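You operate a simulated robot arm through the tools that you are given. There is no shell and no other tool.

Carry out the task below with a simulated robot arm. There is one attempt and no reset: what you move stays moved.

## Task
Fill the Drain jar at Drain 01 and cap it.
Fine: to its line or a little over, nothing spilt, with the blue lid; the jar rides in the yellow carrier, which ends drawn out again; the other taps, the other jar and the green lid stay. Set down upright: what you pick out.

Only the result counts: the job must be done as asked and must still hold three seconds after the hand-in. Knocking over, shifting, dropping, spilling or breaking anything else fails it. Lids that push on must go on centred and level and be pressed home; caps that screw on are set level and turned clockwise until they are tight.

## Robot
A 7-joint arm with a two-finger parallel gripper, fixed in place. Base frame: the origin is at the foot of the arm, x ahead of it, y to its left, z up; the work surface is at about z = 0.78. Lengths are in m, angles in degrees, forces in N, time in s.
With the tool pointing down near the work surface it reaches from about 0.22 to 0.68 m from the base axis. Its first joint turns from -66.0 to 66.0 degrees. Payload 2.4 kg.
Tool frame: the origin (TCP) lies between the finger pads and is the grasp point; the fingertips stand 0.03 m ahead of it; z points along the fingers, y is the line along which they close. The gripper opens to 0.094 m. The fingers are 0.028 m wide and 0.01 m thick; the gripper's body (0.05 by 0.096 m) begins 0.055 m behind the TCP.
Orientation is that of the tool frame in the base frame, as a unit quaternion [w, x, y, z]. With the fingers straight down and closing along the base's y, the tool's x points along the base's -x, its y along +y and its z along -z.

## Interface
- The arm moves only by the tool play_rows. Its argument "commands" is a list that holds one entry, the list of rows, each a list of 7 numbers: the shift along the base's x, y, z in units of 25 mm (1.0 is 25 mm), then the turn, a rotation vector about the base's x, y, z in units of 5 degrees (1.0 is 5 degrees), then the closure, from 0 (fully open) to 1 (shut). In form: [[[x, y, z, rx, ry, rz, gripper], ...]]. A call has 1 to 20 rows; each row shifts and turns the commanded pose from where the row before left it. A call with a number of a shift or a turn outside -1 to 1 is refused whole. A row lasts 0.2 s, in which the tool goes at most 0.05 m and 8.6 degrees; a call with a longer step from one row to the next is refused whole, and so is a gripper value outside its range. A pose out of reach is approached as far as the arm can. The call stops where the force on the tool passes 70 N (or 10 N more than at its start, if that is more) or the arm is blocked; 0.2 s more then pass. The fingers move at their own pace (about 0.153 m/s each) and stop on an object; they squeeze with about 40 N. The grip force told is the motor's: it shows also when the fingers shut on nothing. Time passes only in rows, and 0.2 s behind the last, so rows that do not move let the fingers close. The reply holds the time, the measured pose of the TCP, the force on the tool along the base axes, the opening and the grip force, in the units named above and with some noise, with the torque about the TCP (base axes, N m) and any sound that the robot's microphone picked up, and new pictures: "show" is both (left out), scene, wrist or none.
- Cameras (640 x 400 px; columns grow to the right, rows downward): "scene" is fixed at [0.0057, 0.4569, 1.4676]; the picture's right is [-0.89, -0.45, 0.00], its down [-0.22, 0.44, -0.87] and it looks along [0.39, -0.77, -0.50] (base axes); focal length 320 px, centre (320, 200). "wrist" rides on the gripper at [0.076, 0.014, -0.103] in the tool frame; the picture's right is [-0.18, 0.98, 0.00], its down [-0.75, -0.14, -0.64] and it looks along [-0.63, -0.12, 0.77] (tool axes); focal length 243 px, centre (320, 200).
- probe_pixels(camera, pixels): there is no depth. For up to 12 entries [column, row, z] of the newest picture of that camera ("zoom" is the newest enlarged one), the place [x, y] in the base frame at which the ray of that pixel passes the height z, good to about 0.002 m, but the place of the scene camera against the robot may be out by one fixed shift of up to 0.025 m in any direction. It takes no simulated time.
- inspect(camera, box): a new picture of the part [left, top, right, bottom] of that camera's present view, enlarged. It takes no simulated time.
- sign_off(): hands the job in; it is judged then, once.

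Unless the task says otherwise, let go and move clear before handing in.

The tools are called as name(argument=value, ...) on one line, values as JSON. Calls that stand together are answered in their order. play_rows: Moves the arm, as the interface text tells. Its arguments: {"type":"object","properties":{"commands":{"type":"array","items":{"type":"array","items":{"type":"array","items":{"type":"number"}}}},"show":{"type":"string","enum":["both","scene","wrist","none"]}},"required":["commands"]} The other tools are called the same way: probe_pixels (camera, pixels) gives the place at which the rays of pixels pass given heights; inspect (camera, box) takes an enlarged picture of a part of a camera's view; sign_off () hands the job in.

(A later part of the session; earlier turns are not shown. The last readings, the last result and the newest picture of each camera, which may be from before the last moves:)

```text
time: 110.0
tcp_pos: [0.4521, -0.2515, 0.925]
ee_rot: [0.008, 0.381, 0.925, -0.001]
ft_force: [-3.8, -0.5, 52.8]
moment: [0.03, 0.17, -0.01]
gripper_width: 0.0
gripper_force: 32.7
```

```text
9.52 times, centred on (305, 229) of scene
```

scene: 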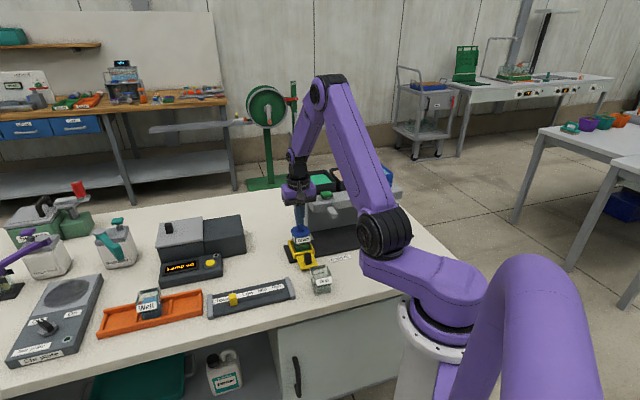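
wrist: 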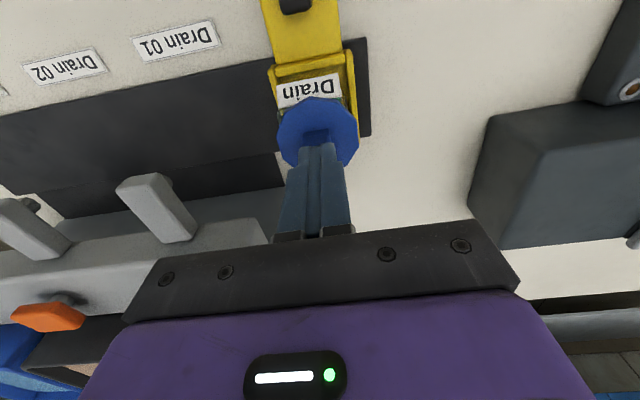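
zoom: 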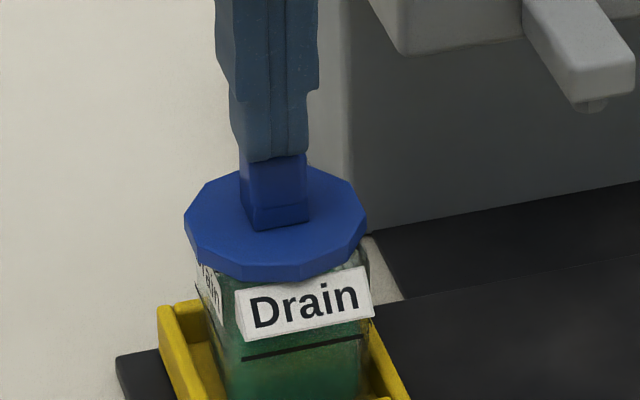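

Force rises to 53 N with no further travel, so the lid is hard down. I'll lift straight off, then regrip the knob for a very small tug test to confirm it's held.

play_rows(commands=[[[0, 0, 0.3, 0, 0, 0, 1], [0, 0, 0.8, 0, 0, 0, 1], [0, 0, 0.6, 0, 0, 0, 1], [0, 0, 0, 0, 0, 0, 0.5], [0, 0, 0, 0, 0, 0, 0.5], [0, 0, -0.8, 0, 0, 0, 0.5], [0, 0, -0.8, 0, 0, 0, 0.5], [0, 0, -0.5, 0, 0, 0, 0.5], [0, 0, 0, 0, 0, 0, 0.5]]])

inspect(camera="scene", box=[280, 208, 330, 250])

```text
time: 112.0
tcp_pos: [0.4512, -0.2517, 0.9123]
ee_rot: [0.001, 0.381, 0.925, 0.0]
ft_force: [-0.3, -0.3, 1.1]
moment: [0.01, 0.03, 0.02]
gripper_width: 0.047
gripper_force: 0.0
```

scene: 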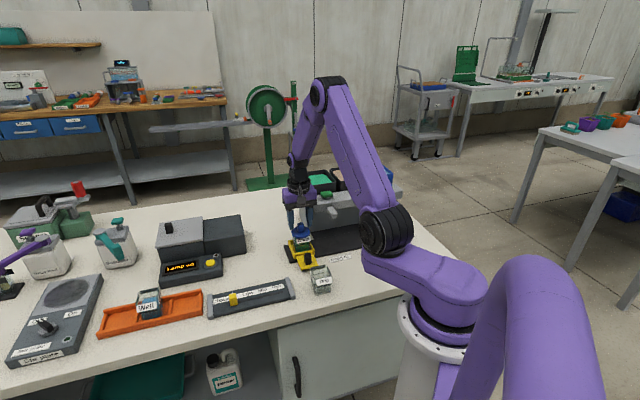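
wrist: 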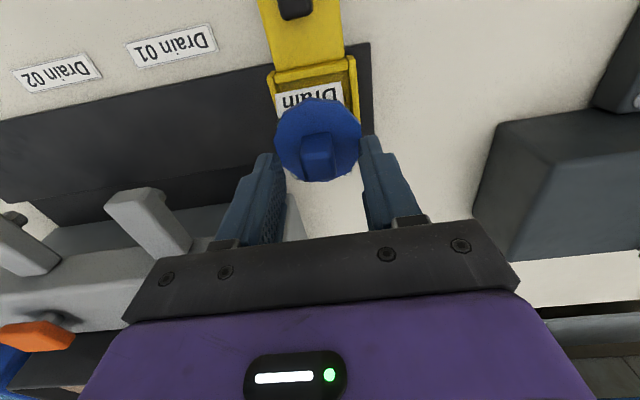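

```text
9.52 times, centred on (305, 229) of scene
```

zoom: 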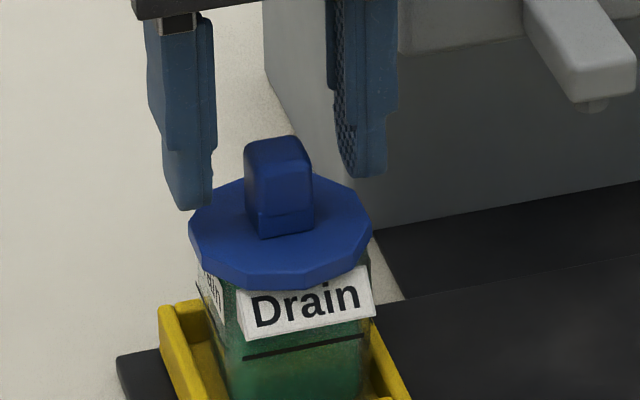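

Something changed: the lid now sits about 8 px lower in the scene zoom. It either dropped about 3 mm or slid outward. I'll measure before touching it again.

inspect(camera="wrist", box=[260, 85, 380, 195])

probe_pixels(camera="wrist", pixels=[[320, 140, 0.8676]])

```text
3.64 times, centred on (320, 140) of wrist
```

zoom: 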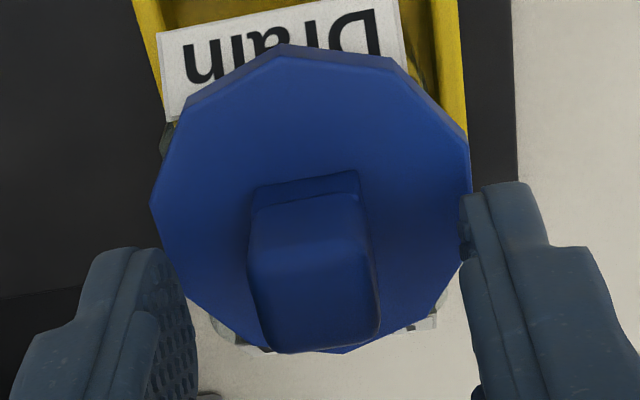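

```text
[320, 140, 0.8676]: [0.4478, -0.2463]
```

probe_pixels(camera="zoom", pixels=[[150, 202, 0.8676], [460, 262, 0.8676], [186, 108, 0.8676], [280, 58, 0.8676], [392, 72, 0.8676], [467, 152, 0.8676], [182, 290, 0.8676], [345, 352, 0.8676], [172, 120, 0.858], [404, 62, 0.858], [165, 150, 0.861], [436, 318, 0.861]])

```text
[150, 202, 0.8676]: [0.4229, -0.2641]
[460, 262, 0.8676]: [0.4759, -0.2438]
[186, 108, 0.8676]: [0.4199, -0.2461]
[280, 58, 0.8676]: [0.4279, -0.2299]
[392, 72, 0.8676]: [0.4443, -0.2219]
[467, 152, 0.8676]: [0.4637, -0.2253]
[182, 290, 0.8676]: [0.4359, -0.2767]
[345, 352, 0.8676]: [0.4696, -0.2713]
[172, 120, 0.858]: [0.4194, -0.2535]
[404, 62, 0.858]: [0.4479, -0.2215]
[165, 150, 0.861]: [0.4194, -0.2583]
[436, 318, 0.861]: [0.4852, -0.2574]
```

inspect(camera="scene", box=[285, 218, 325, 250])

```text
12.50 times, centred on (305, 234) of scene
```

zoom: 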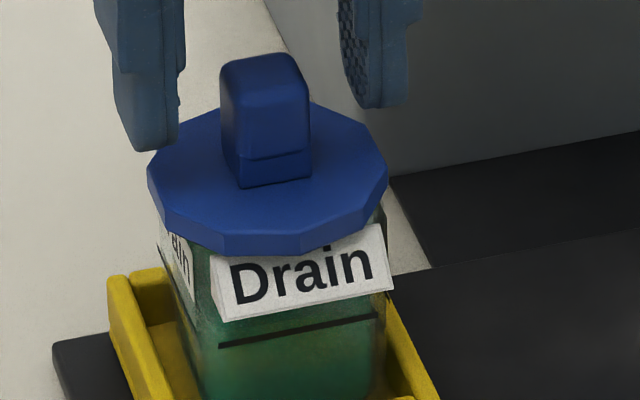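

Comparing pictures, the lid has dropped about 2–3 mm since the earlier view, with x almost unchanged. So it wasn't quite home before and may be now. I'll take the low front view again to check the gap.

play_rows(commands=[[[0, 0, 0.7, 0, 0, 0, 0.4], [0, 0, 0.9, 0, 0, 0, 0.3], [0, 0, 0.9, 0, 0, 0, 0], [-0.9, 0.9, 0, 0, 0, 0, 0], [-0.9, 0.9, 0, 0, 0, 0, 0], [-0.9, 0.9, 0, 0, 0, 0, 0], [-0.9, 0.9, 0, 0, 0, 0, 0], [0, 0, -0.5, -0.707, -0.707, 0, 0], [0, 0, -0.5, -0.707, -0.707, 0, 0], [0, 0, -0.5, -0.707, -0.707, 0, 0], [0, 0, -0.6, -0.707, -0.707, 0, 0], [0, 0, -0.8, -0.707, -0.707, 0, 0], [0, 0, -0.8, -0.707, -0.707, 0, 0], [0, 0, 0, 0, 0, 0, 0]]])

inspect(camera="wrist", box=[304, 190, 350, 236])

```text
time: 115.0
tcp_pos: [0.36, -0.1594, 0.8798]
ee_rot: [0.241, 0.368, 0.893, -0.099]
ft_force: [0.1, 0.2, -1.2]
moment: [-0.02, -0.02, 0.02]
gripper_width: 0.0938
gripper_force: 0.1
out of reach, approached as far as the arm can: row 12
```

scene: 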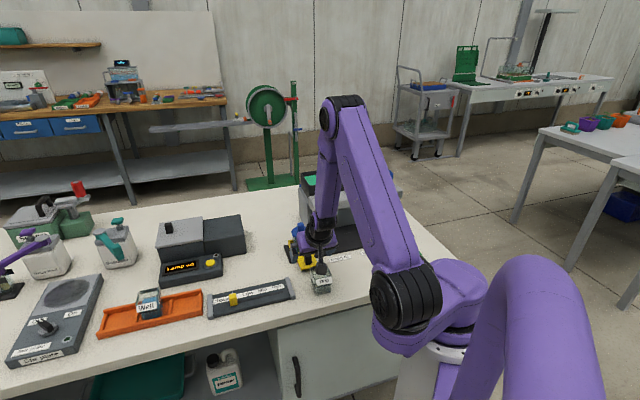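
wrist: 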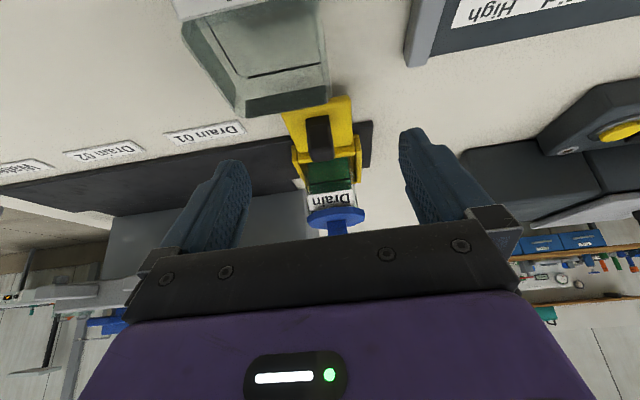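

```text
8.70 times, centred on (327, 213) of wrist
```

zoom: 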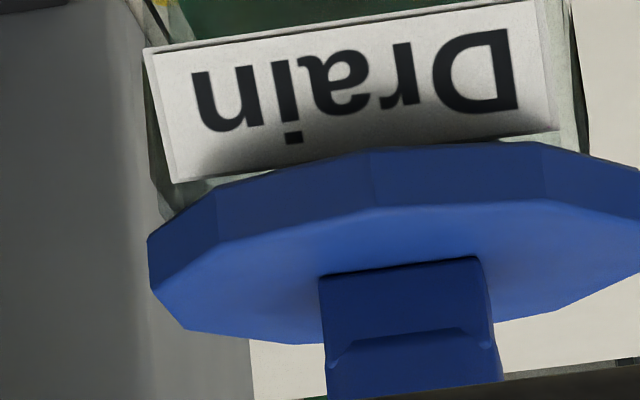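

Now the disc sits lower: the dark plug is no longer visible and the disc bottom meets the label's top edge, so the lid has dropped into place. I'll return above and give it a firm press at its present centre to make sure it's fully home.

play_rows(commands=[[[0, 0, 0.9, 0, 0, 0, 0], [0, 0, 0.9, 0, 0, 0, 0], [0, 0, 0.9, 0, 0, 0, 0], [0, 0, 0.9, 0, 0, 0, 0], [0.2, -0.2, 0.2, 0.707, 0.707, 0, 0], [0.2, -0.2, 0.2, 0.707, 0.707, 0, 0], [0.2, -0.2, 0, 0.707, 0.707, 0, 0.5], [0.2, -0.2, 0, 0.707, 0.707, 0, 1], [0.2, -0.2, 0, 0.707, 0.707, 0, 1], [0.2, -0.2, 0, 0.707, 0.707, 0, 1], [0.9, -0.9, 0, 0, 0, 0, 1], [0.9, -0.9, 0, 0, 0, 0, 1], [0, 0, 0, 0, 0, 0, 1]]])

inspect(camera="wrist", box=[275, 50, 365, 150])

```text
time: 117.8
tcp_pos: [0.4367, -0.2358, 0.9807]
ee_rot: [0.002, 0.381, 0.925, 0.0]
ft_force: [-0.4, 0.8, -0.3]
moment: [-0.01, -0.03, -0.01]
gripper_width: 0.0001
gripper_force: 33.2
out of reach, approached as far as the arm can: row 6
```

scene: 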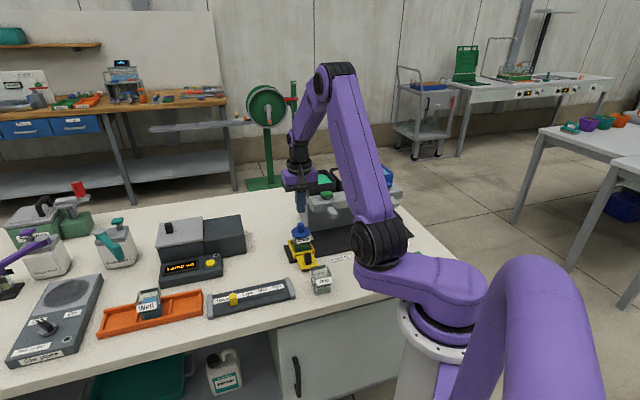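
wrist: 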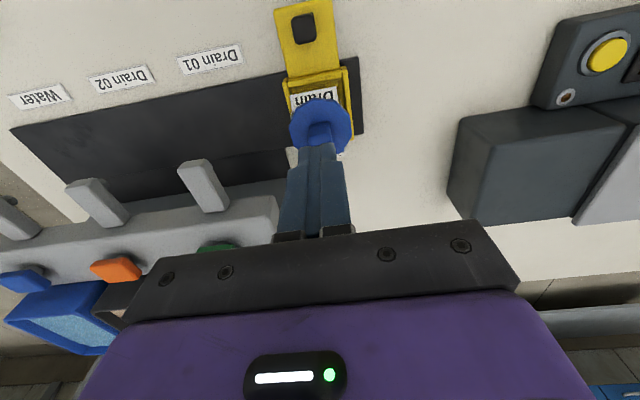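

```text
4.00 times, centred on (320, 100) of wrist
```

zoom: 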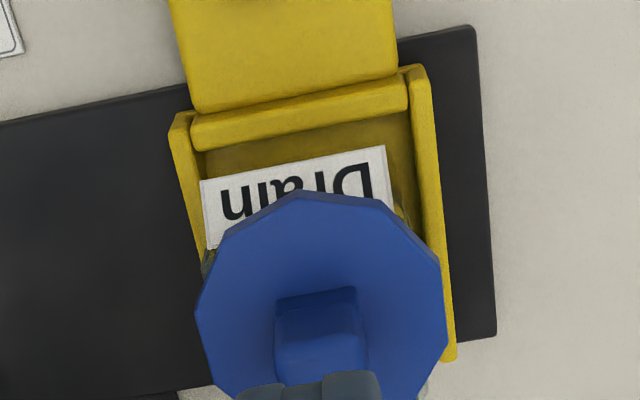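

play_rows(commands=[[[0.78, -0.78, 0, 0, 0, 0, 1], [0.78, -0.78, 0, 0, 0, 0, 1], [0, 0, 0, 0, 0, 0, 1]]], show="none")

inspect(camera="wrist", box=[265, 0, 365, 120])

```text
time: 118.6
tcp_pos: [0.4745, -0.2737, 0.9818]
ee_rot: [0.003, 0.382, 0.924, 0.0]
ft_force: [0.8, 0.0, -1.3]
moment: [-0.04, 0.03, 0.01]
gripper_width: 0.0001
gripper_force: 33.4
```

```text
3.33 times, centred on (315, 60) of wrist
```

zoom: 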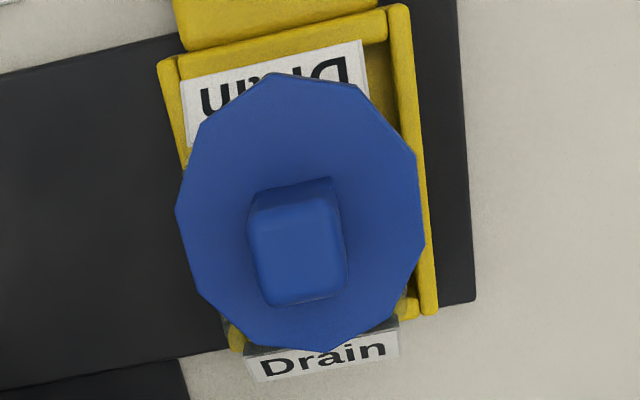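

probe_pixels(camera="zoom", pixels=[[175, 210, 0.8655], [425, 236, 0.8655], [200, 122, 0.8655], [396, 315, 0.8655], [272, 74, 0.8655], [326, 352, 0.8655], [358, 88, 0.8655], [245, 345, 0.8655], [186, 148, 0.858], [370, 100, 0.858], [245, 351, 0.858], [397, 321, 0.858]])

```text
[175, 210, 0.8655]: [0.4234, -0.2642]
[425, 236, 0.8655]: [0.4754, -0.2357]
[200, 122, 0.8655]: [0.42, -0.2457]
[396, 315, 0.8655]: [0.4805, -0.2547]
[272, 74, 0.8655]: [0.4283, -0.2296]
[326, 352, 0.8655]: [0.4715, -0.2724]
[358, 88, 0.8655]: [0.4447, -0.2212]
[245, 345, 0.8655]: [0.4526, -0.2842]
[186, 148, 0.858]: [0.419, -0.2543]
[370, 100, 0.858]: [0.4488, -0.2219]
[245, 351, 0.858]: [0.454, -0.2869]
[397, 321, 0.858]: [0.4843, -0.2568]
```

From directly above, the lid centre is (t,d)=(-0.1404,0.4953) and the jar centre by its labels is (-0.1389,0.4995). So the lid has slid about 4 mm to the front and isn't held. I need to know the lid's underside, so I'll grip it at its centre and lift it to the scene camera's eye level.

play_rows(commands=[[[-0.98, 0.92, 0, 0, 0, 0, 0.6], [0, 0, -0.4, 0, 0, 0, 0.4], [0, 0, -0.8, 0, 0, 0, 0.4], [0, 0, -0.8, 0, 0, 0, 0.4], [0, 0, -0.7, 0, 0, 0, 0.4], [0, 0, -0.3, 0, 0, 0, 0.4], [0, 0, 0, 0, 0, 0, 0.4]]])

inspect(camera="wrist", box=[260, 85, 380, 195])

```text
time: 120.2
tcp_pos: [0.4506, -0.2525, 0.908]
ee_rot: [0.001, 0.381, 0.925, 0.0]
ft_force: [0.5, 0.2, 0.3]
moment: [0.0, -0.03, 0.0]
gripper_width: 0.0564
gripper_force: 0.1
```

scene: 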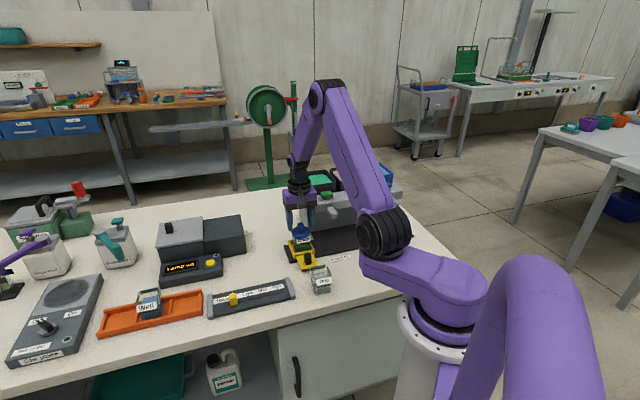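
wrist: 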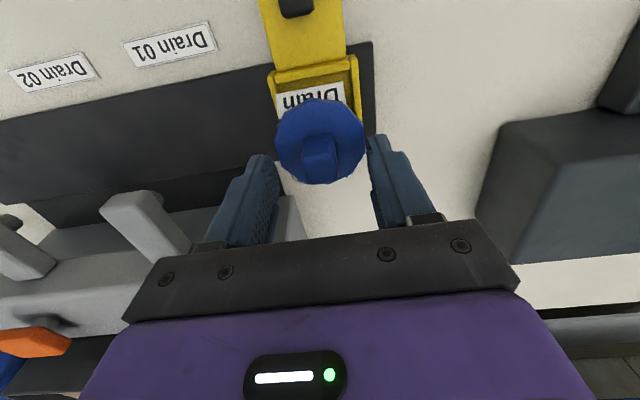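

```text
3.64 times, centred on (320, 140) of wrist
```

zoom: 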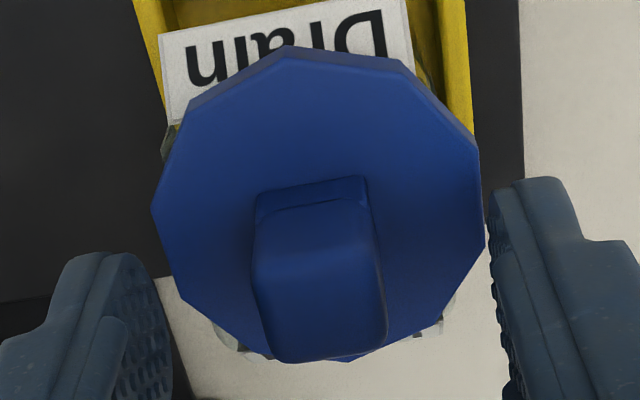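

The fingers straddle the knob. I'll close and lift 3 mm first, to feel whether anything holds it.

play_rows(commands=[[[0, 0, -0.1, 0, 0, 0, 0.7], [0, 0, 0, 0, 0, 0, 1], [0, 0, 0, 0, 0, 0, 1], [0, 0, 0, 0, 0, 0, 1], [0, 0, 0.1, 0, 0, 0, 1], [0, 0, 0.06, 0, 0, 0, 1]]], show="scene")

inspect(camera="scene", box=[285, 218, 325, 250])

```text
time: 121.6
tcp_pos: [0.4501, -0.2528, 0.9082]
ee_rot: [0.002, 0.381, 0.924, 0.0]
ft_force: [0.6, -0.5, -1.7]
moment: [0.03, -0.04, 0.0]
gripper_width: 0.0187
gripper_force: 39.7
```

scene: 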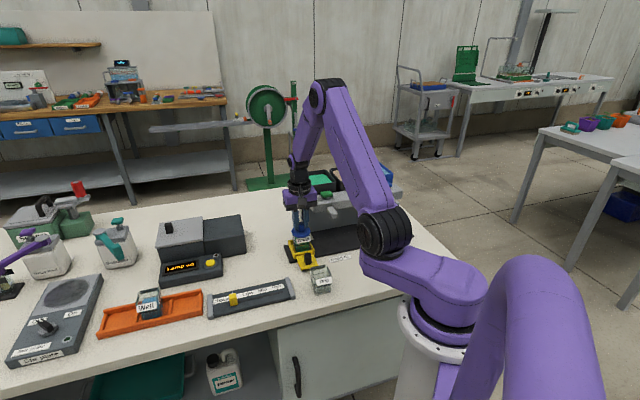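

```text
12.50 times, centred on (305, 234) of scene
```

zoom: 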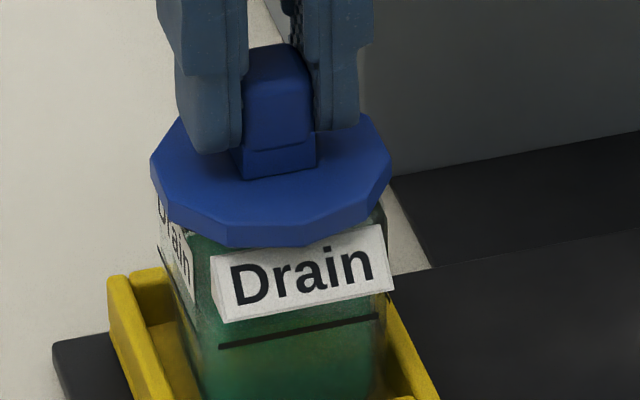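

It lifts freely (1.7 N), so it isn't latched. I'll raise it high, level with the scene camera, to see its underside profile.

play_rows(commands=[[[0, 0, 0.8, 0, 0, 0, 1], [0, 0, 1, 0, 0, 0, 1], [0, 0, 1, 0, 0, 0, 1], [0, 0, 1, 0, 0, 0, 1], [0, 0, 1, 0, 0, 0, 1], [0, 0, 1, 0, 0, 0, 1], [0, 0, 1, 0, 0, 0, 1], [0, 0, 1, 0, 0, 0, 1], [0, 0, 1, 0, 0, 0, 1], [0, 0, 1, 0, 0, 0, 1], [0, 0, 1, 0, 0, 0, 1], [0, 0, 1, 0, 0, 0, 1], [0, 0, 1, 0, 0, 0, 1], [0, 0, 1, 0, 0, 0, 1], [0, 0, 1, 0, 0, 0, 1], [0, 0, 1, 0, 0, 0, 1], [0, 0, 1, 0, 0, 0, 1], [0, 0, 1, 0, 0, 0, 1], [0, 0, 0, 0, 0, 0, 1]]])

inspect(camera="scene", box=[260, 40, 360, 110])

```text
time: 125.6
tcp_pos: [0.4457, -0.2495, 1.3158]
ee_rot: [0.004, 0.381, 0.924, 0.0]
ft_force: [1.0, 0.0, 0.4]
moment: [0.03, 0.01, 0.02]
gripper_width: 0.0185
gripper_force: 40.0
out of reach, approached as far as the arm can: row 17, 18
```

scene: 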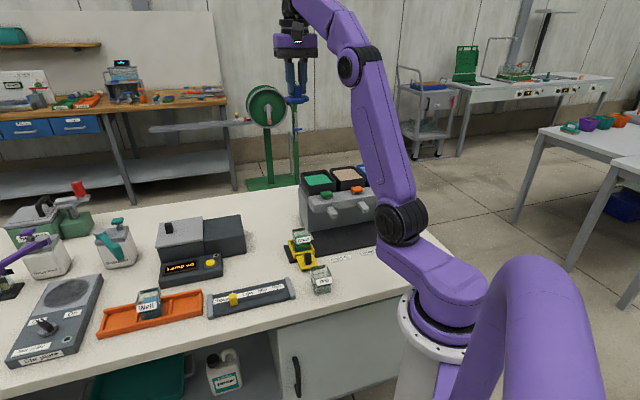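
wrist: 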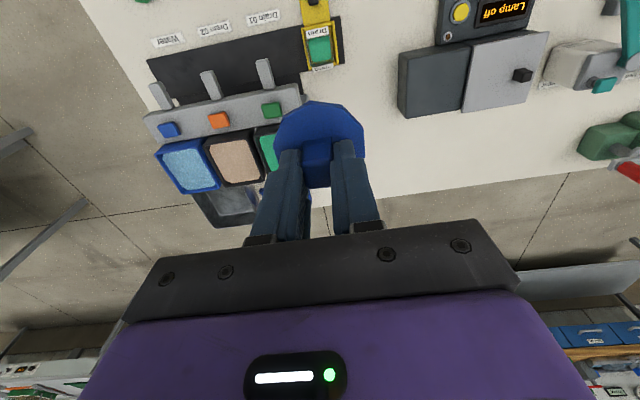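

```text
5.71 times, centred on (310, 75) of scene
```

zoom: 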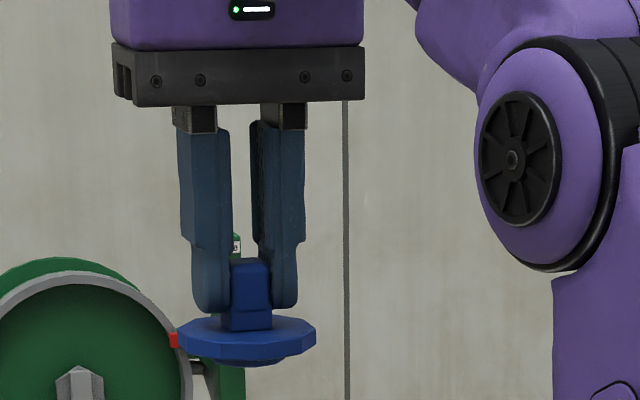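

Now the lid is in near-profile at zoom (248,340), and a thinner part is visible under the disc. I'll zoom in on it.

inspect(camera="scene", box=[284, 84, 316, 106])

probe_pixels(camera="scene", pixels=[[299, 96, 1.27]])

```text
16.00 times, centred on (300, 95) of scene
```

zoom: 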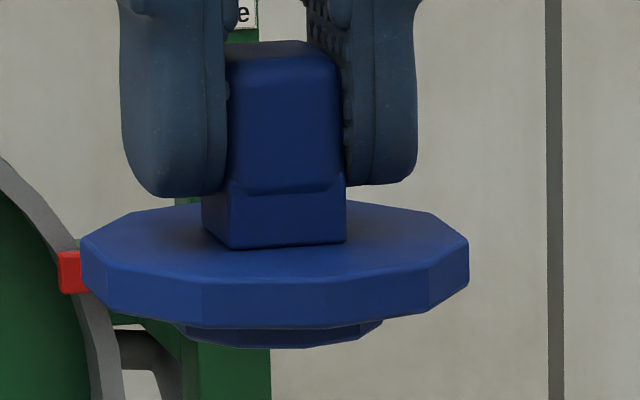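

```text
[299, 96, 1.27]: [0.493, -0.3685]
```

That settles it: under the disc is a short plug about 34 mm across and 6–7 mm deep, much narrower than the roughly 44 mm mouth. So the lid drops in and the disc rests on the rim, free to slide a few mm until centred and pressed. I'll bring it back down beside the jar and re-measure the open jar from above.

play_rows(commands=[[[0.81, -0.85, 0, 0, 0, 0, 1], [0.81, -0.85, 0, 0, 0, 0, 1], [0, 0, -1, 0, 0, 0, 1], [0, 0, -1, 0, 0, 0, 1], [0, 0, -1, 0, 0, 0, 1], [0, 0, -1, 0, 0, 0, 1], [0, 0, -1, 0, 0, 0, 1], [0, 0, -1, 0, 0, 0, 1], [0, 0, -1, 0, 0, 0, 1], [0, 0, -1, 0, 0, 0, 1], [0, 0, -1, 0, 0, 0, 1], [0, 0, -1, 0, 0, 0, 1], [0, 0, -1, 0, 0, 0, 1], [0, 0, -1, 0, 0, 0, 1], [0, 0, -1, 0, 0, 0, 1], [0, 0, -0.5, 0, 0, 0, 1], [0, 0, 0, 0, 0, 0, 1], [0, 0, 0, 0, 0, 0, 1]]])

inspect(camera="wrist", box=[260, 0, 380, 100])

```text
time: 129.4
tcp_pos: [0.4426, -0.2553, 0.9765]
ee_rot: [0.002, 0.381, 0.925, 0.001]
ft_force: [0.5, -0.1, -0.1]
moment: [0.02, 0.02, 0.03]
gripper_width: 0.019
gripper_force: 40.1
out of reach, approached as far as the arm can: row 1, 2
```

scene: 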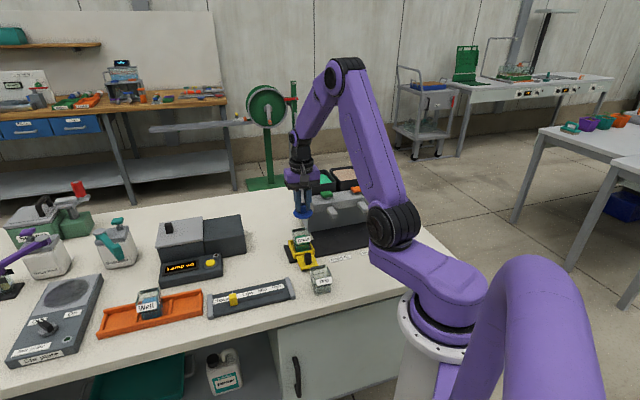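
wrist: 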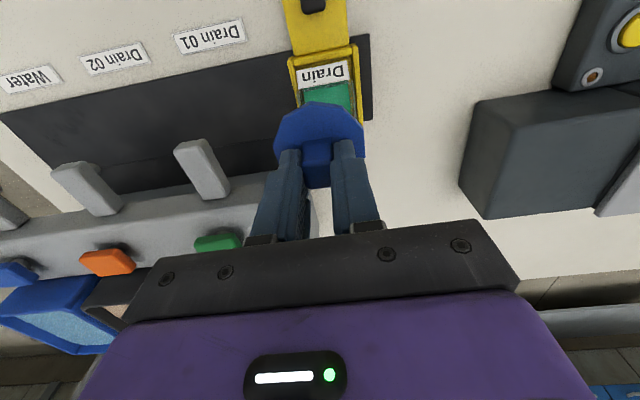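

```text
4.00 times, centred on (320, 50) of wrist
```

zoom: 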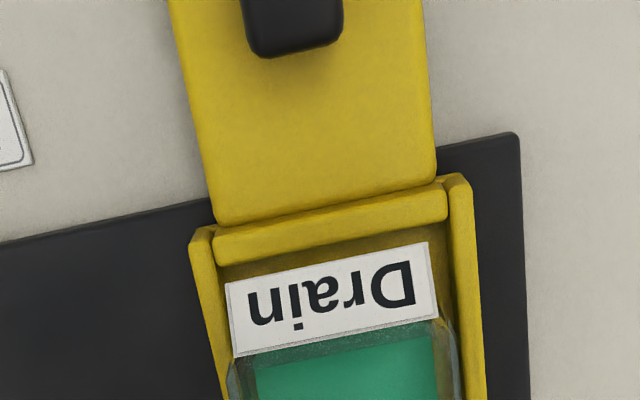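

play_rows(commands=[[[0.9, -0.71, 0, 0, 0, 0, 1], [0.9, -0.71, 0, 0, 0, 0, 1], [0, 0, 0, 0, 0, 0, 1], [0, 0, 0, 0, 0, 0, 1]]], show="wrist")

inspect(camera="wrist", box=[270, 0, 370, 100])

```text
time: 130.4
tcp_pos: [0.4866, -0.2935, 0.9775]
ee_rot: [0.002, 0.382, 0.924, -0.001]
ft_force: [-0.6, 0.1, -0.8]
moment: [0.02, -0.05, -0.01]
gripper_width: 0.0185
gripper_force: 39.8
```

wrist: 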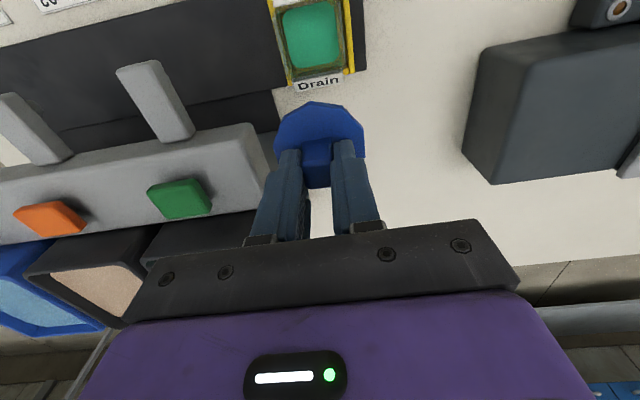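

```text
4.00 times, centred on (320, 50) of wrist
```

zoom: 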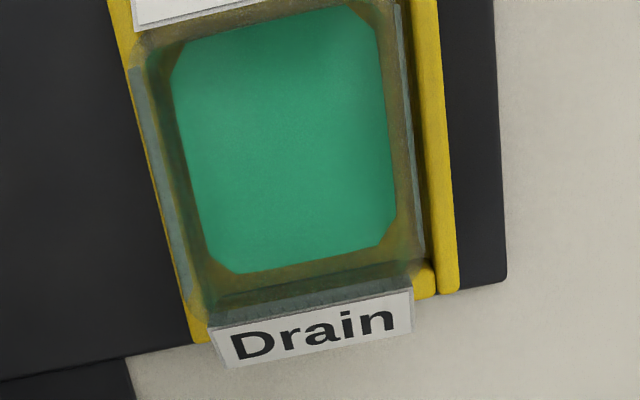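

probe_pixels(camera="zoom", pixels=[[160, 195, 0.859], [410, 137, 0.859], [300, 308, 0.859], [200, 18, 0.859], [174, 75, 0.826], [209, 255, 0.826], [378, 30, 0.826], [396, 225, 0.826], [240, 273, 0.826], [365, 250, 0.826], [188, 42, 0.826], [345, 10, 0.826]])

inspect(camera="wrist", box=[260, 90, 380, 200])

```text
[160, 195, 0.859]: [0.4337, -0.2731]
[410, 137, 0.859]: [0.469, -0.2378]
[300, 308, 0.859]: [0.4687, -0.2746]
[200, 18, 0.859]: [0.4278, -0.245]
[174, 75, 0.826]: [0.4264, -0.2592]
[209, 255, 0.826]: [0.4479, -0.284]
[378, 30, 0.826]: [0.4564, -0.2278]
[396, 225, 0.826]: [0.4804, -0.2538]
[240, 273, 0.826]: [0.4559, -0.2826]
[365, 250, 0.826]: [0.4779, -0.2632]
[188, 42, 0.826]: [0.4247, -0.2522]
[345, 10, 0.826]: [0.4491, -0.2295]
```

```text
3.64 times, centred on (320, 145) of wrist
```

zoom: 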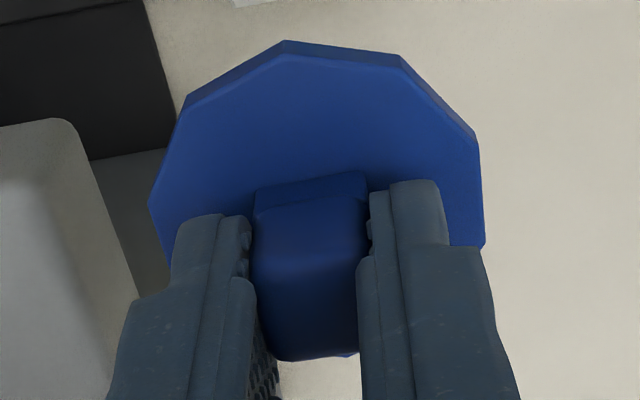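

probe_pixels(camera="zoom", pixels=[[150, 205, 0.9396], [485, 245, 0.9396], [187, 108, 0.9396], [284, 55, 0.9396], [402, 72, 0.9396], [477, 146, 0.9396]])

play_rows(commands=[[[0, 0, 0, 0, 0, 0, 1]]], show="none")

play_rows(commands=[[[0, 0, 0, 0, 0, 0, 1]]], show="none")

```text
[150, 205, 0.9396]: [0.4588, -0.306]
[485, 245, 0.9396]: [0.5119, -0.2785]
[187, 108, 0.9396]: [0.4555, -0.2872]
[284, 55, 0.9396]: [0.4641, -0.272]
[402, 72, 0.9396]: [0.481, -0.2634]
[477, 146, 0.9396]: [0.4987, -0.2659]
```

```text
time: 130.8
tcp_pos: [0.4855, -0.2925, 0.9767]
ee_rot: [0.002, 0.381, 0.925, 0.0]
ft_force: [0.4, -0.2, -0.8]
moment: [-0.02, 0.04, 0.03]
gripper_width: 0.0185
gripper_force: 39.7
```

```text
time: 131.2
tcp_pos: [0.4862, -0.2926, 0.9775]
ee_rot: [0.002, 0.381, 0.925, 0.0]
ft_force: [0.0, -1.0, 0.3]
moment: [-0.01, 0.0, 0.01]
gripper_width: 0.0189
gripper_force: 40.2
```

The jar centre by rim and liquid is t=-0.1388, d≈0.500, and the lid centre coincides with the TCP to about 1 mm. I'll move over the jar, hover, and fine-tune from the readings.

play_rows(commands=[[[-0.68, 0.745, 0, 0, 0, 0, 1], [-0.68, 0.745, 0, 0, 0, 0, 1], [0, 0, -0.8, 0, 0, 0, 1], [0, 0, -0.8, 0, 0, 0, 1], [0, 0, -0.7, 0, 0, 0, 1], [0, 0, 0, 0, 0, 0, 1], [0, 0, 0, 0, 0, 0, 1]]], show="none")

play_rows(commands=[[[0, 0, 0, 0, 0, 0, 1]]], show="none")

inspect(camera="wrist", box=[260, 75, 380, 185])

```text
time: 132.8
tcp_pos: [0.4562, -0.2554, 0.9183]
ee_rot: [0.002, 0.382, 0.924, 0.0]
ft_force: [0.1, -0.2, -0.3]
moment: [-0.03, 0.01, 0.01]
gripper_width: 0.0187
gripper_force: 39.6
```

```text
time: 133.2
tcp_pos: [0.4539, -0.2561, 0.9197]
ee_rot: [0.002, 0.381, 0.924, 0.0]
ft_force: [-0.3, 0.5, 0.1]
moment: [0.0, -0.01, 0.0]
gripper_width: 0.0188
gripper_force: 39.7
```

```text
3.64 times, centred on (320, 130) of wrist
```

zoom: 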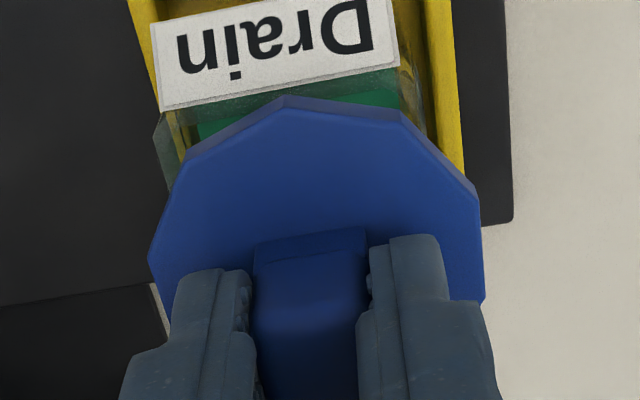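

play_rows(commands=[[[-0.11, 0.02, 0, 0, 0, 0, 1], [0, 0, -0.2, 0, 0, 0, 1], [0, 0, -0.15, 0, 0, 0, 1], [0, 0, 0, 0, 0, 0, 1], [0, 0, 0, 0, 0, 0, 1]]], show="none")

play_rows(commands=[[[0, 0, 0, 0, 0, 0, 1]]], show="wrist")

inspect(camera="wrist", box=[260, 75, 380, 185])

```text
time: 134.4
tcp_pos: [0.4503, -0.2534, 0.9094]
ee_rot: [0.002, 0.38, 0.925, 0.0]
ft_force: [-0.2, -0.4, 0.5]
moment: [0.01, 0.0, 0.03]
gripper_width: 0.0183
gripper_force: 39.7
```

```text
time: 134.8
tcp_pos: [0.4503, -0.2542, 0.9082]
ee_rot: [0.002, 0.382, 0.924, 0.0]
ft_force: [0.4, 0.4, -0.4]
moment: [-0.01, -0.03, -0.02]
gripper_width: 0.0188
gripper_force: 39.9
```

wrist: 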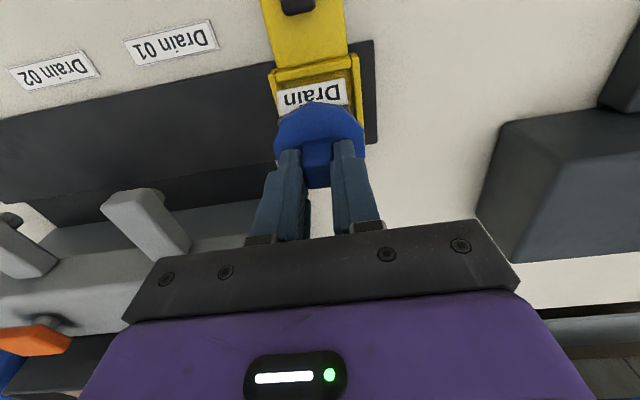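

```text
3.64 times, centred on (320, 130) of wrist
```

zoom: 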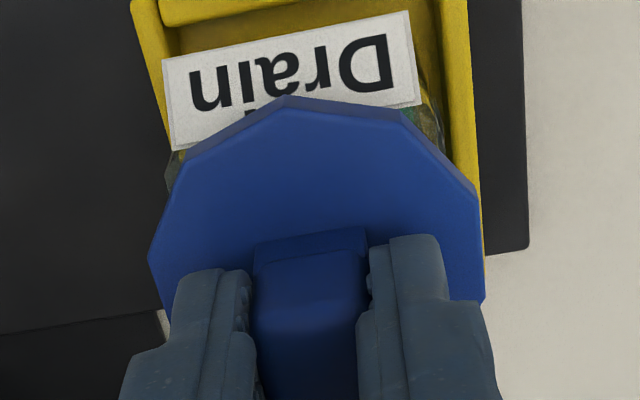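

probe_pixels(camera="zoom", pixels=[[149, 260, 0.8706], [484, 300, 0.8706], [187, 162, 0.8706], [284, 109, 0.8706], [401, 125, 0.8706], [475, 198, 0.8706], [174, 151, 0.857], [421, 102, 0.857], [168, 185, 0.859], [442, 130, 0.859]])

```text
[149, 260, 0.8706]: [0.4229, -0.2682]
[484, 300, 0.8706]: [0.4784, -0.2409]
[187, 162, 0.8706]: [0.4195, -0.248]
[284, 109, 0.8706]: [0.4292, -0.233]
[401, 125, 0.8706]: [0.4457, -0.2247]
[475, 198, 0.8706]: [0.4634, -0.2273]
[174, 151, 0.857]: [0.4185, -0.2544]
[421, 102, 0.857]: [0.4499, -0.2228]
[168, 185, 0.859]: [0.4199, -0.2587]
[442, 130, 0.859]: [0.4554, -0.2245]
```

The lid reads d≈0.4977 and the jar 0.500, with t matching (-0.1387 and -0.1386). I'll shift 2.3 mm inward, then set it down.

play_rows(commands=[[[0.066, -0.066, 0, 0, 0, 0, 1], [0, 0, 0, 0, 0, 0, 1], [0, 0, -0.08, 0, 0, 0, 1], [0, 0, -0.06, 0, 0, 0, 1], [0, 0, 0, 0, 0, 0, 1]]], show="none")

play_rows(commands=[[[0, 0, 0, 0, 0, 0, 1]]], show="wrist")

inspect(camera="wrist", box=[260, 75, 380, 185])

```text
time: 136.0
tcp_pos: [0.4521, -0.2566, 0.9054]
ee_rot: [0.001, 0.381, 0.924, 0.0]
ft_force: [-0.2, -0.3, 0.8]
moment: [-0.02, 0.03, -0.02]
gripper_width: 0.0187
gripper_force: 39.7
```

```text
time: 136.4
tcp_pos: [0.4535, -0.2559, 0.9047]
ee_rot: [0.002, 0.381, 0.925, 0.001]
ft_force: [0.6, -0.1, 1.2]
moment: [0.03, -0.03, -0.01]
gripper_width: 0.0186
gripper_force: 40.1
```

wrist: 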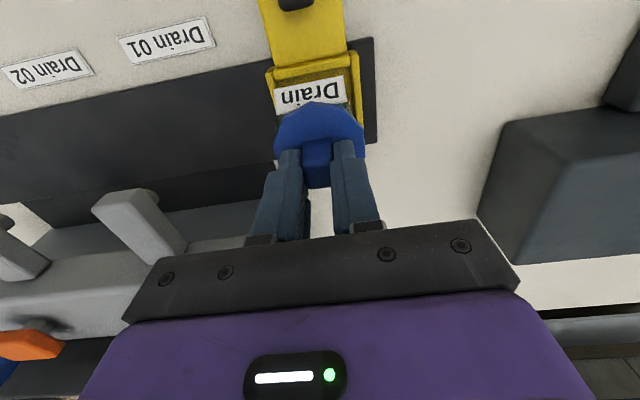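

```text
3.64 times, centred on (320, 130) of wrist
```

zoom: 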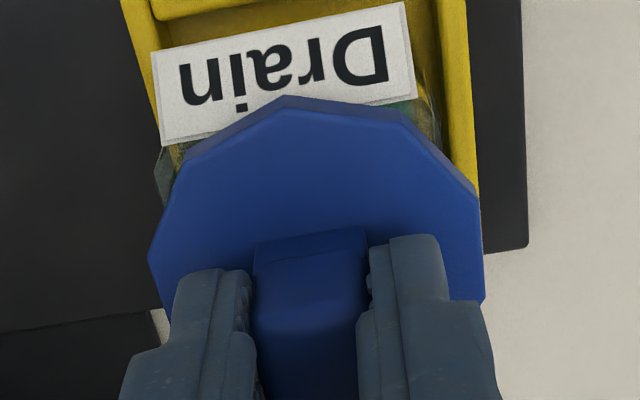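

probe_pixels(camera="zoom", pixels=[[149, 260, 0.868], [484, 300, 0.868], [187, 162, 0.868], [284, 109, 0.868], [401, 125, 0.868], [475, 198, 0.868], [162, 145, 0.857], [414, 94, 0.857], [160, 180, 0.859], [438, 125, 0.859]])

inspect(camera="scene", box=[285, 218, 325, 250])

```text
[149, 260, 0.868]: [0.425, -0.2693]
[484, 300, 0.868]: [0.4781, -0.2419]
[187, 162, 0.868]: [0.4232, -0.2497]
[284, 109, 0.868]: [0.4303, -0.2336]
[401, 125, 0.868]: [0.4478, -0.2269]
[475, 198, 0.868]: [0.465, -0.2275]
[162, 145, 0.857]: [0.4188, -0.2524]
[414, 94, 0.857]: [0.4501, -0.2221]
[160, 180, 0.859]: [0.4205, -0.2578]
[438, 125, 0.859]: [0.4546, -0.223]
```

```text
12.50 times, centred on (305, 234) of scene
```

zoom: 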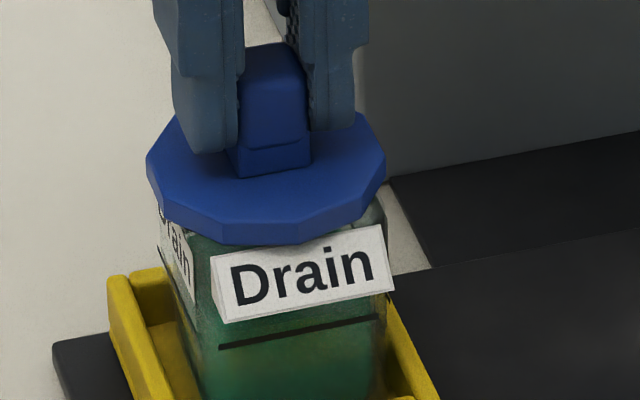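

The lid is centred to within 1 mm: (-0.1385,0.4999) against (-0.1393,0.4993). I'll let it down, open slightly, lower the tips to the disc and regrip the knob at its base, so I can press without slipping or dragging.

play_rows(commands=[[[0, 0, -0.04, 0, 0, 0, 1], [0, 0, 0, 0, 0, 0, 0.74], [0, 0, 0, 0, 0, 0, 0.74], [0, 0, -0.12, 0, 0, 0, 0.74], [0, 0, -0.08, 0, 0, 0, 0.74], [0, 0, 0, 0, 0, 0, 0.74]]], show="none")

inspect(camera="scene", box=[285, 218, 325, 250])

```text
time: 137.8
tcp_pos: [0.4511, -0.2566, 0.8982]
ee_rot: [0.002, 0.381, 0.925, 0.001]
ft_force: [-0.7, 0.0, 0.3]
moment: [-0.01, 0.01, 0.01]
gripper_width: 0.0244
gripper_force: 0.0
```

```text
12.50 times, centred on (305, 234) of scene
```

zoom: 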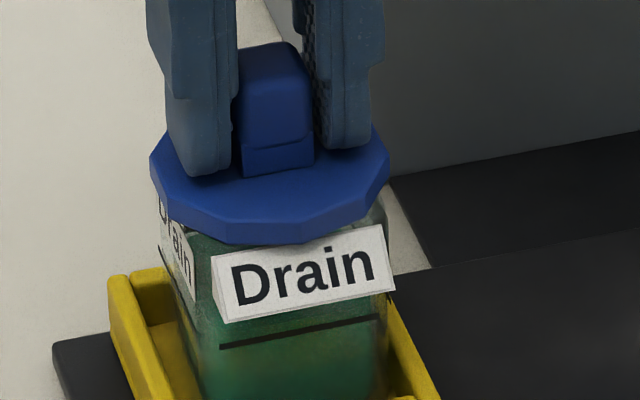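

The tips are just over the disc. I'll close on the knob's base and press down in small steps.

play_rows(commands=[[[0, 0, 0, 0, 0, 0, 1], [0, 0, 0, 0, 0, 0, 1], [0, 0, 0, 0, 0, 0, 1], [0, 0, -0.08, 0, 0, 0, 1], [0, 0, -0.05, 0, 0, 0, 1], [0, 0, 0, 0, 0, 0, 1]]], show="none")

inspect(camera="scene", box=[285, 218, 325, 250])

inspect(camera="wrist", box=[260, 75, 380, 185])

```text
time: 139.2
tcp_pos: [0.4532, -0.2565, 0.8994]
ee_rot: [0.006, 0.382, 0.924, 0.0]
ft_force: [-9.5, 3.7, 65.5]
moment: [0.46, 0.82, 0.01]
gripper_width: 0.0186
gripper_force: 39.7
```

```text
12.50 times, centred on (305, 234) of scene
```

zoom: 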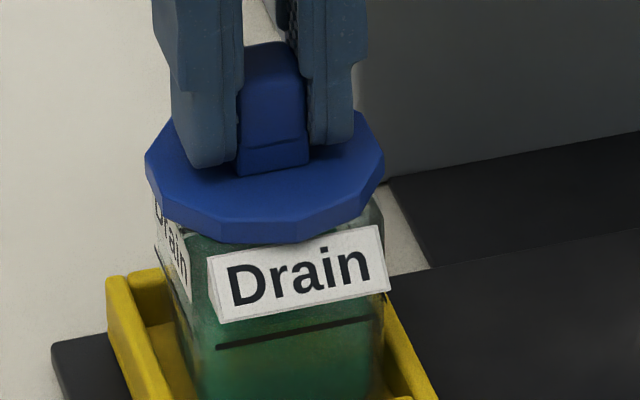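

```text
3.64 times, centred on (320, 130) of wrist
```

zoom: 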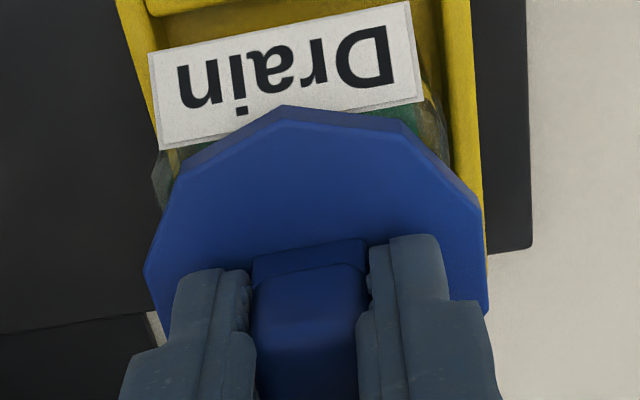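

I'm pressing with 65 N and nothing sinks further. Before unloading I'll look closely at the jar's bare corner beside the disc, to see whether the disc really sits on the rim.

inspect(camera="scene", box=[298, 228, 314, 240])

inspect(camera="scene", box=[288, 224, 304, 240])

inspect(camera="wrist", box=[340, 95, 390, 150])

```text
16.00 times, centred on (306, 234) of scene
```

zoom: 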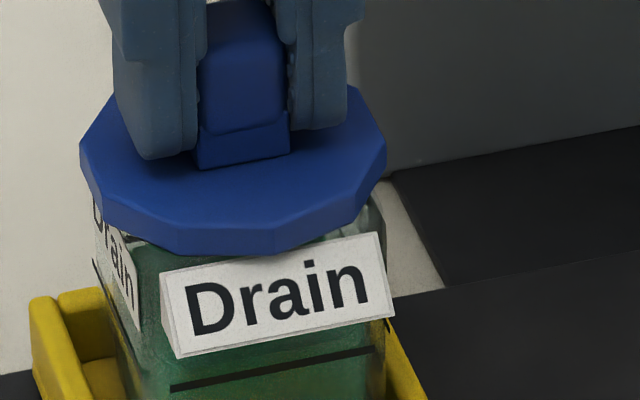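

```text
16.00 times, centred on (296, 232) of scene
```

zoom: 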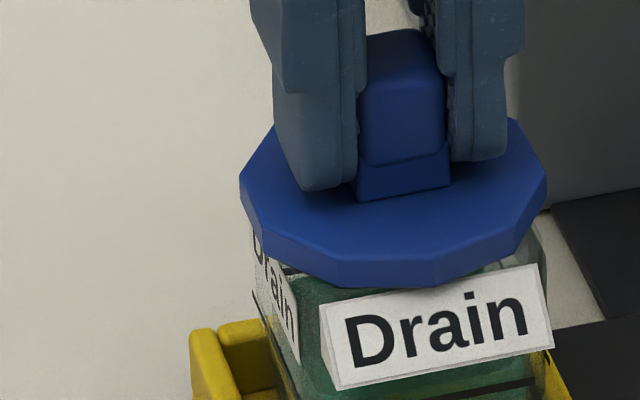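

```text
7.27 times, centred on (365, 122) of wrist
```

zoom: 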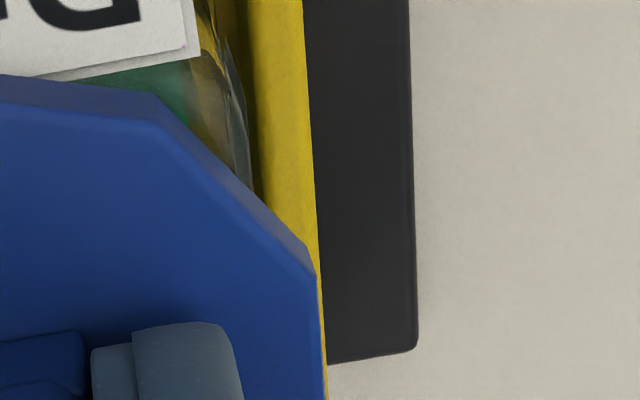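

The glass corner reaches right up to the disc's underside (zoom x≈382, y≈200), so the plug is inside and the disc rests on the rim. I'll unload gently while still holding, then do a tiny 2 mm tug to see if it's now held.

play_rows(commands=[[[0, 0, 0.04, 0, 0, 0, 1], [0, 0, 0.04, 0, 0, 0, 1], [0, 0, 0.04, 0, 0, 0, 1], [0, 0, 0.04, 0, 0, 0, 1], [0, 0, 0, 0, 0, 0, 1]]], show="none")

inspect(camera="scene", box=[285, 218, 325, 250])

```text
time: 140.4
tcp_pos: [0.4509, -0.256, 0.9012]
ee_rot: [0.002, 0.381, 0.925, 0.001]
ft_force: [4.1, -3.7, 13.4]
moment: [-0.31, -0.37, -0.02]
gripper_width: 0.0186
gripper_force: 40.1
```

```text
12.50 times, centred on (305, 234) of scene
```

zoom: 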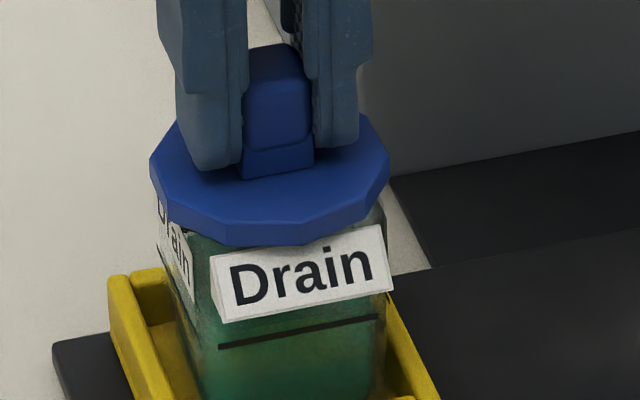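

play_rows(commands=[[[0, 0, 0.06, 0, 0, 0, 1], [0, 0, 0.06, 0, 0, 0, 1], [0, 0, 0, 0, 0, 0, 1]]], show="none")

inspect(camera="scene", box=[285, 218, 325, 250])

```text
time: 141.2
tcp_pos: [0.4509, -0.2549, 0.903]
ee_rot: [0.001, 0.381, 0.925, 0.001]
ft_force: [-0.4, -0.6, -1.4]
moment: [0.01, 0.01, -0.02]
gripper_width: 0.0185
gripper_force: 39.9
```

```text
12.50 times, centred on (305, 234) of scene
```

zoom: 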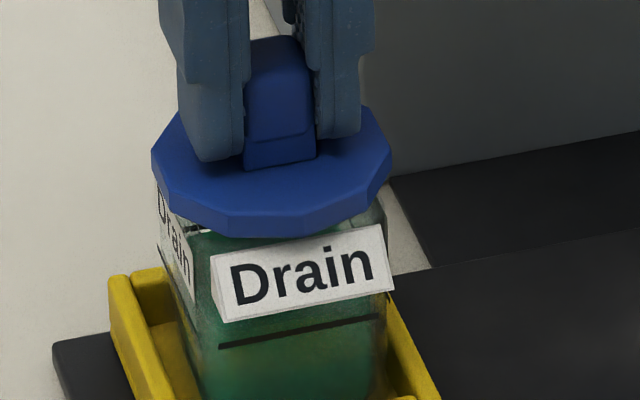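

The tug lifted it with only 1.4 N, so it's a loose plug lid that simply seats on the rim. What matters is that it rests centred, level and fully down. I'll set it down, release without side motion, and verify from above.

play_rows(commands=[[[0, 0, -0.06, 0, 0, 0, 1], [0, 0, -0.06, 0, 0, 0, 1], [0, 0, -0.06, 0, 0, 0, 1], [0, 0, 0, 0, 0, 0, 1]]], show="wrist")

inspect(camera="wrist", box=[260, 75, 380, 185])

```text
time: 142.2
tcp_pos: [0.4526, -0.2568, 0.901]
ee_rot: [0.003, 0.381, 0.925, -0.001]
ft_force: [-5.5, 4.1, 29.8]
moment: [0.25, 0.31, 0.02]
gripper_width: 0.0184
gripper_force: 39.7
```

wrist: 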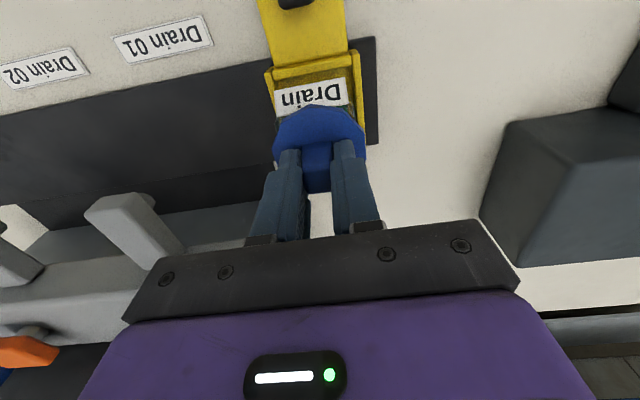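

```text
3.64 times, centred on (320, 130) of wrist
```

zoom: 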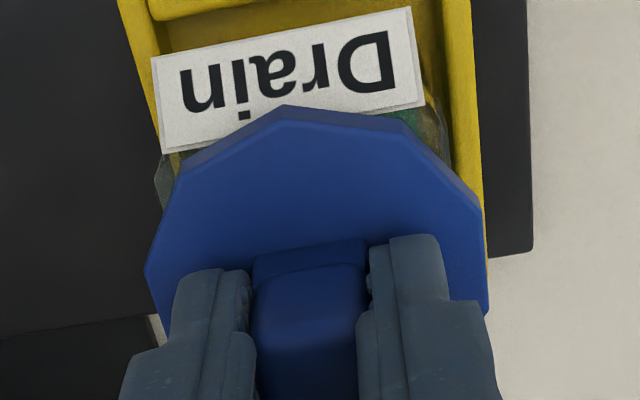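

probe_pixels(camera="zoom", pixels=[[146, 268, 0.869], [487, 310, 0.869], [184, 172, 0.869], [283, 118, 0.869], [403, 135, 0.869], [479, 208, 0.869], [164, 155, 0.857], [422, 104, 0.857], [162, 185, 0.859], [443, 135, 0.859]])

```text
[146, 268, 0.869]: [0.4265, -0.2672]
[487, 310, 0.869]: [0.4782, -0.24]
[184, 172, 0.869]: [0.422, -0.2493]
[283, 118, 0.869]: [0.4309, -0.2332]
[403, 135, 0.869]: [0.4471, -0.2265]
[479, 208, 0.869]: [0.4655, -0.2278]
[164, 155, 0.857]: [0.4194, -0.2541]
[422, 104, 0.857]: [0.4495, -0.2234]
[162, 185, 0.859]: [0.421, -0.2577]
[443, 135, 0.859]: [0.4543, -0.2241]
```

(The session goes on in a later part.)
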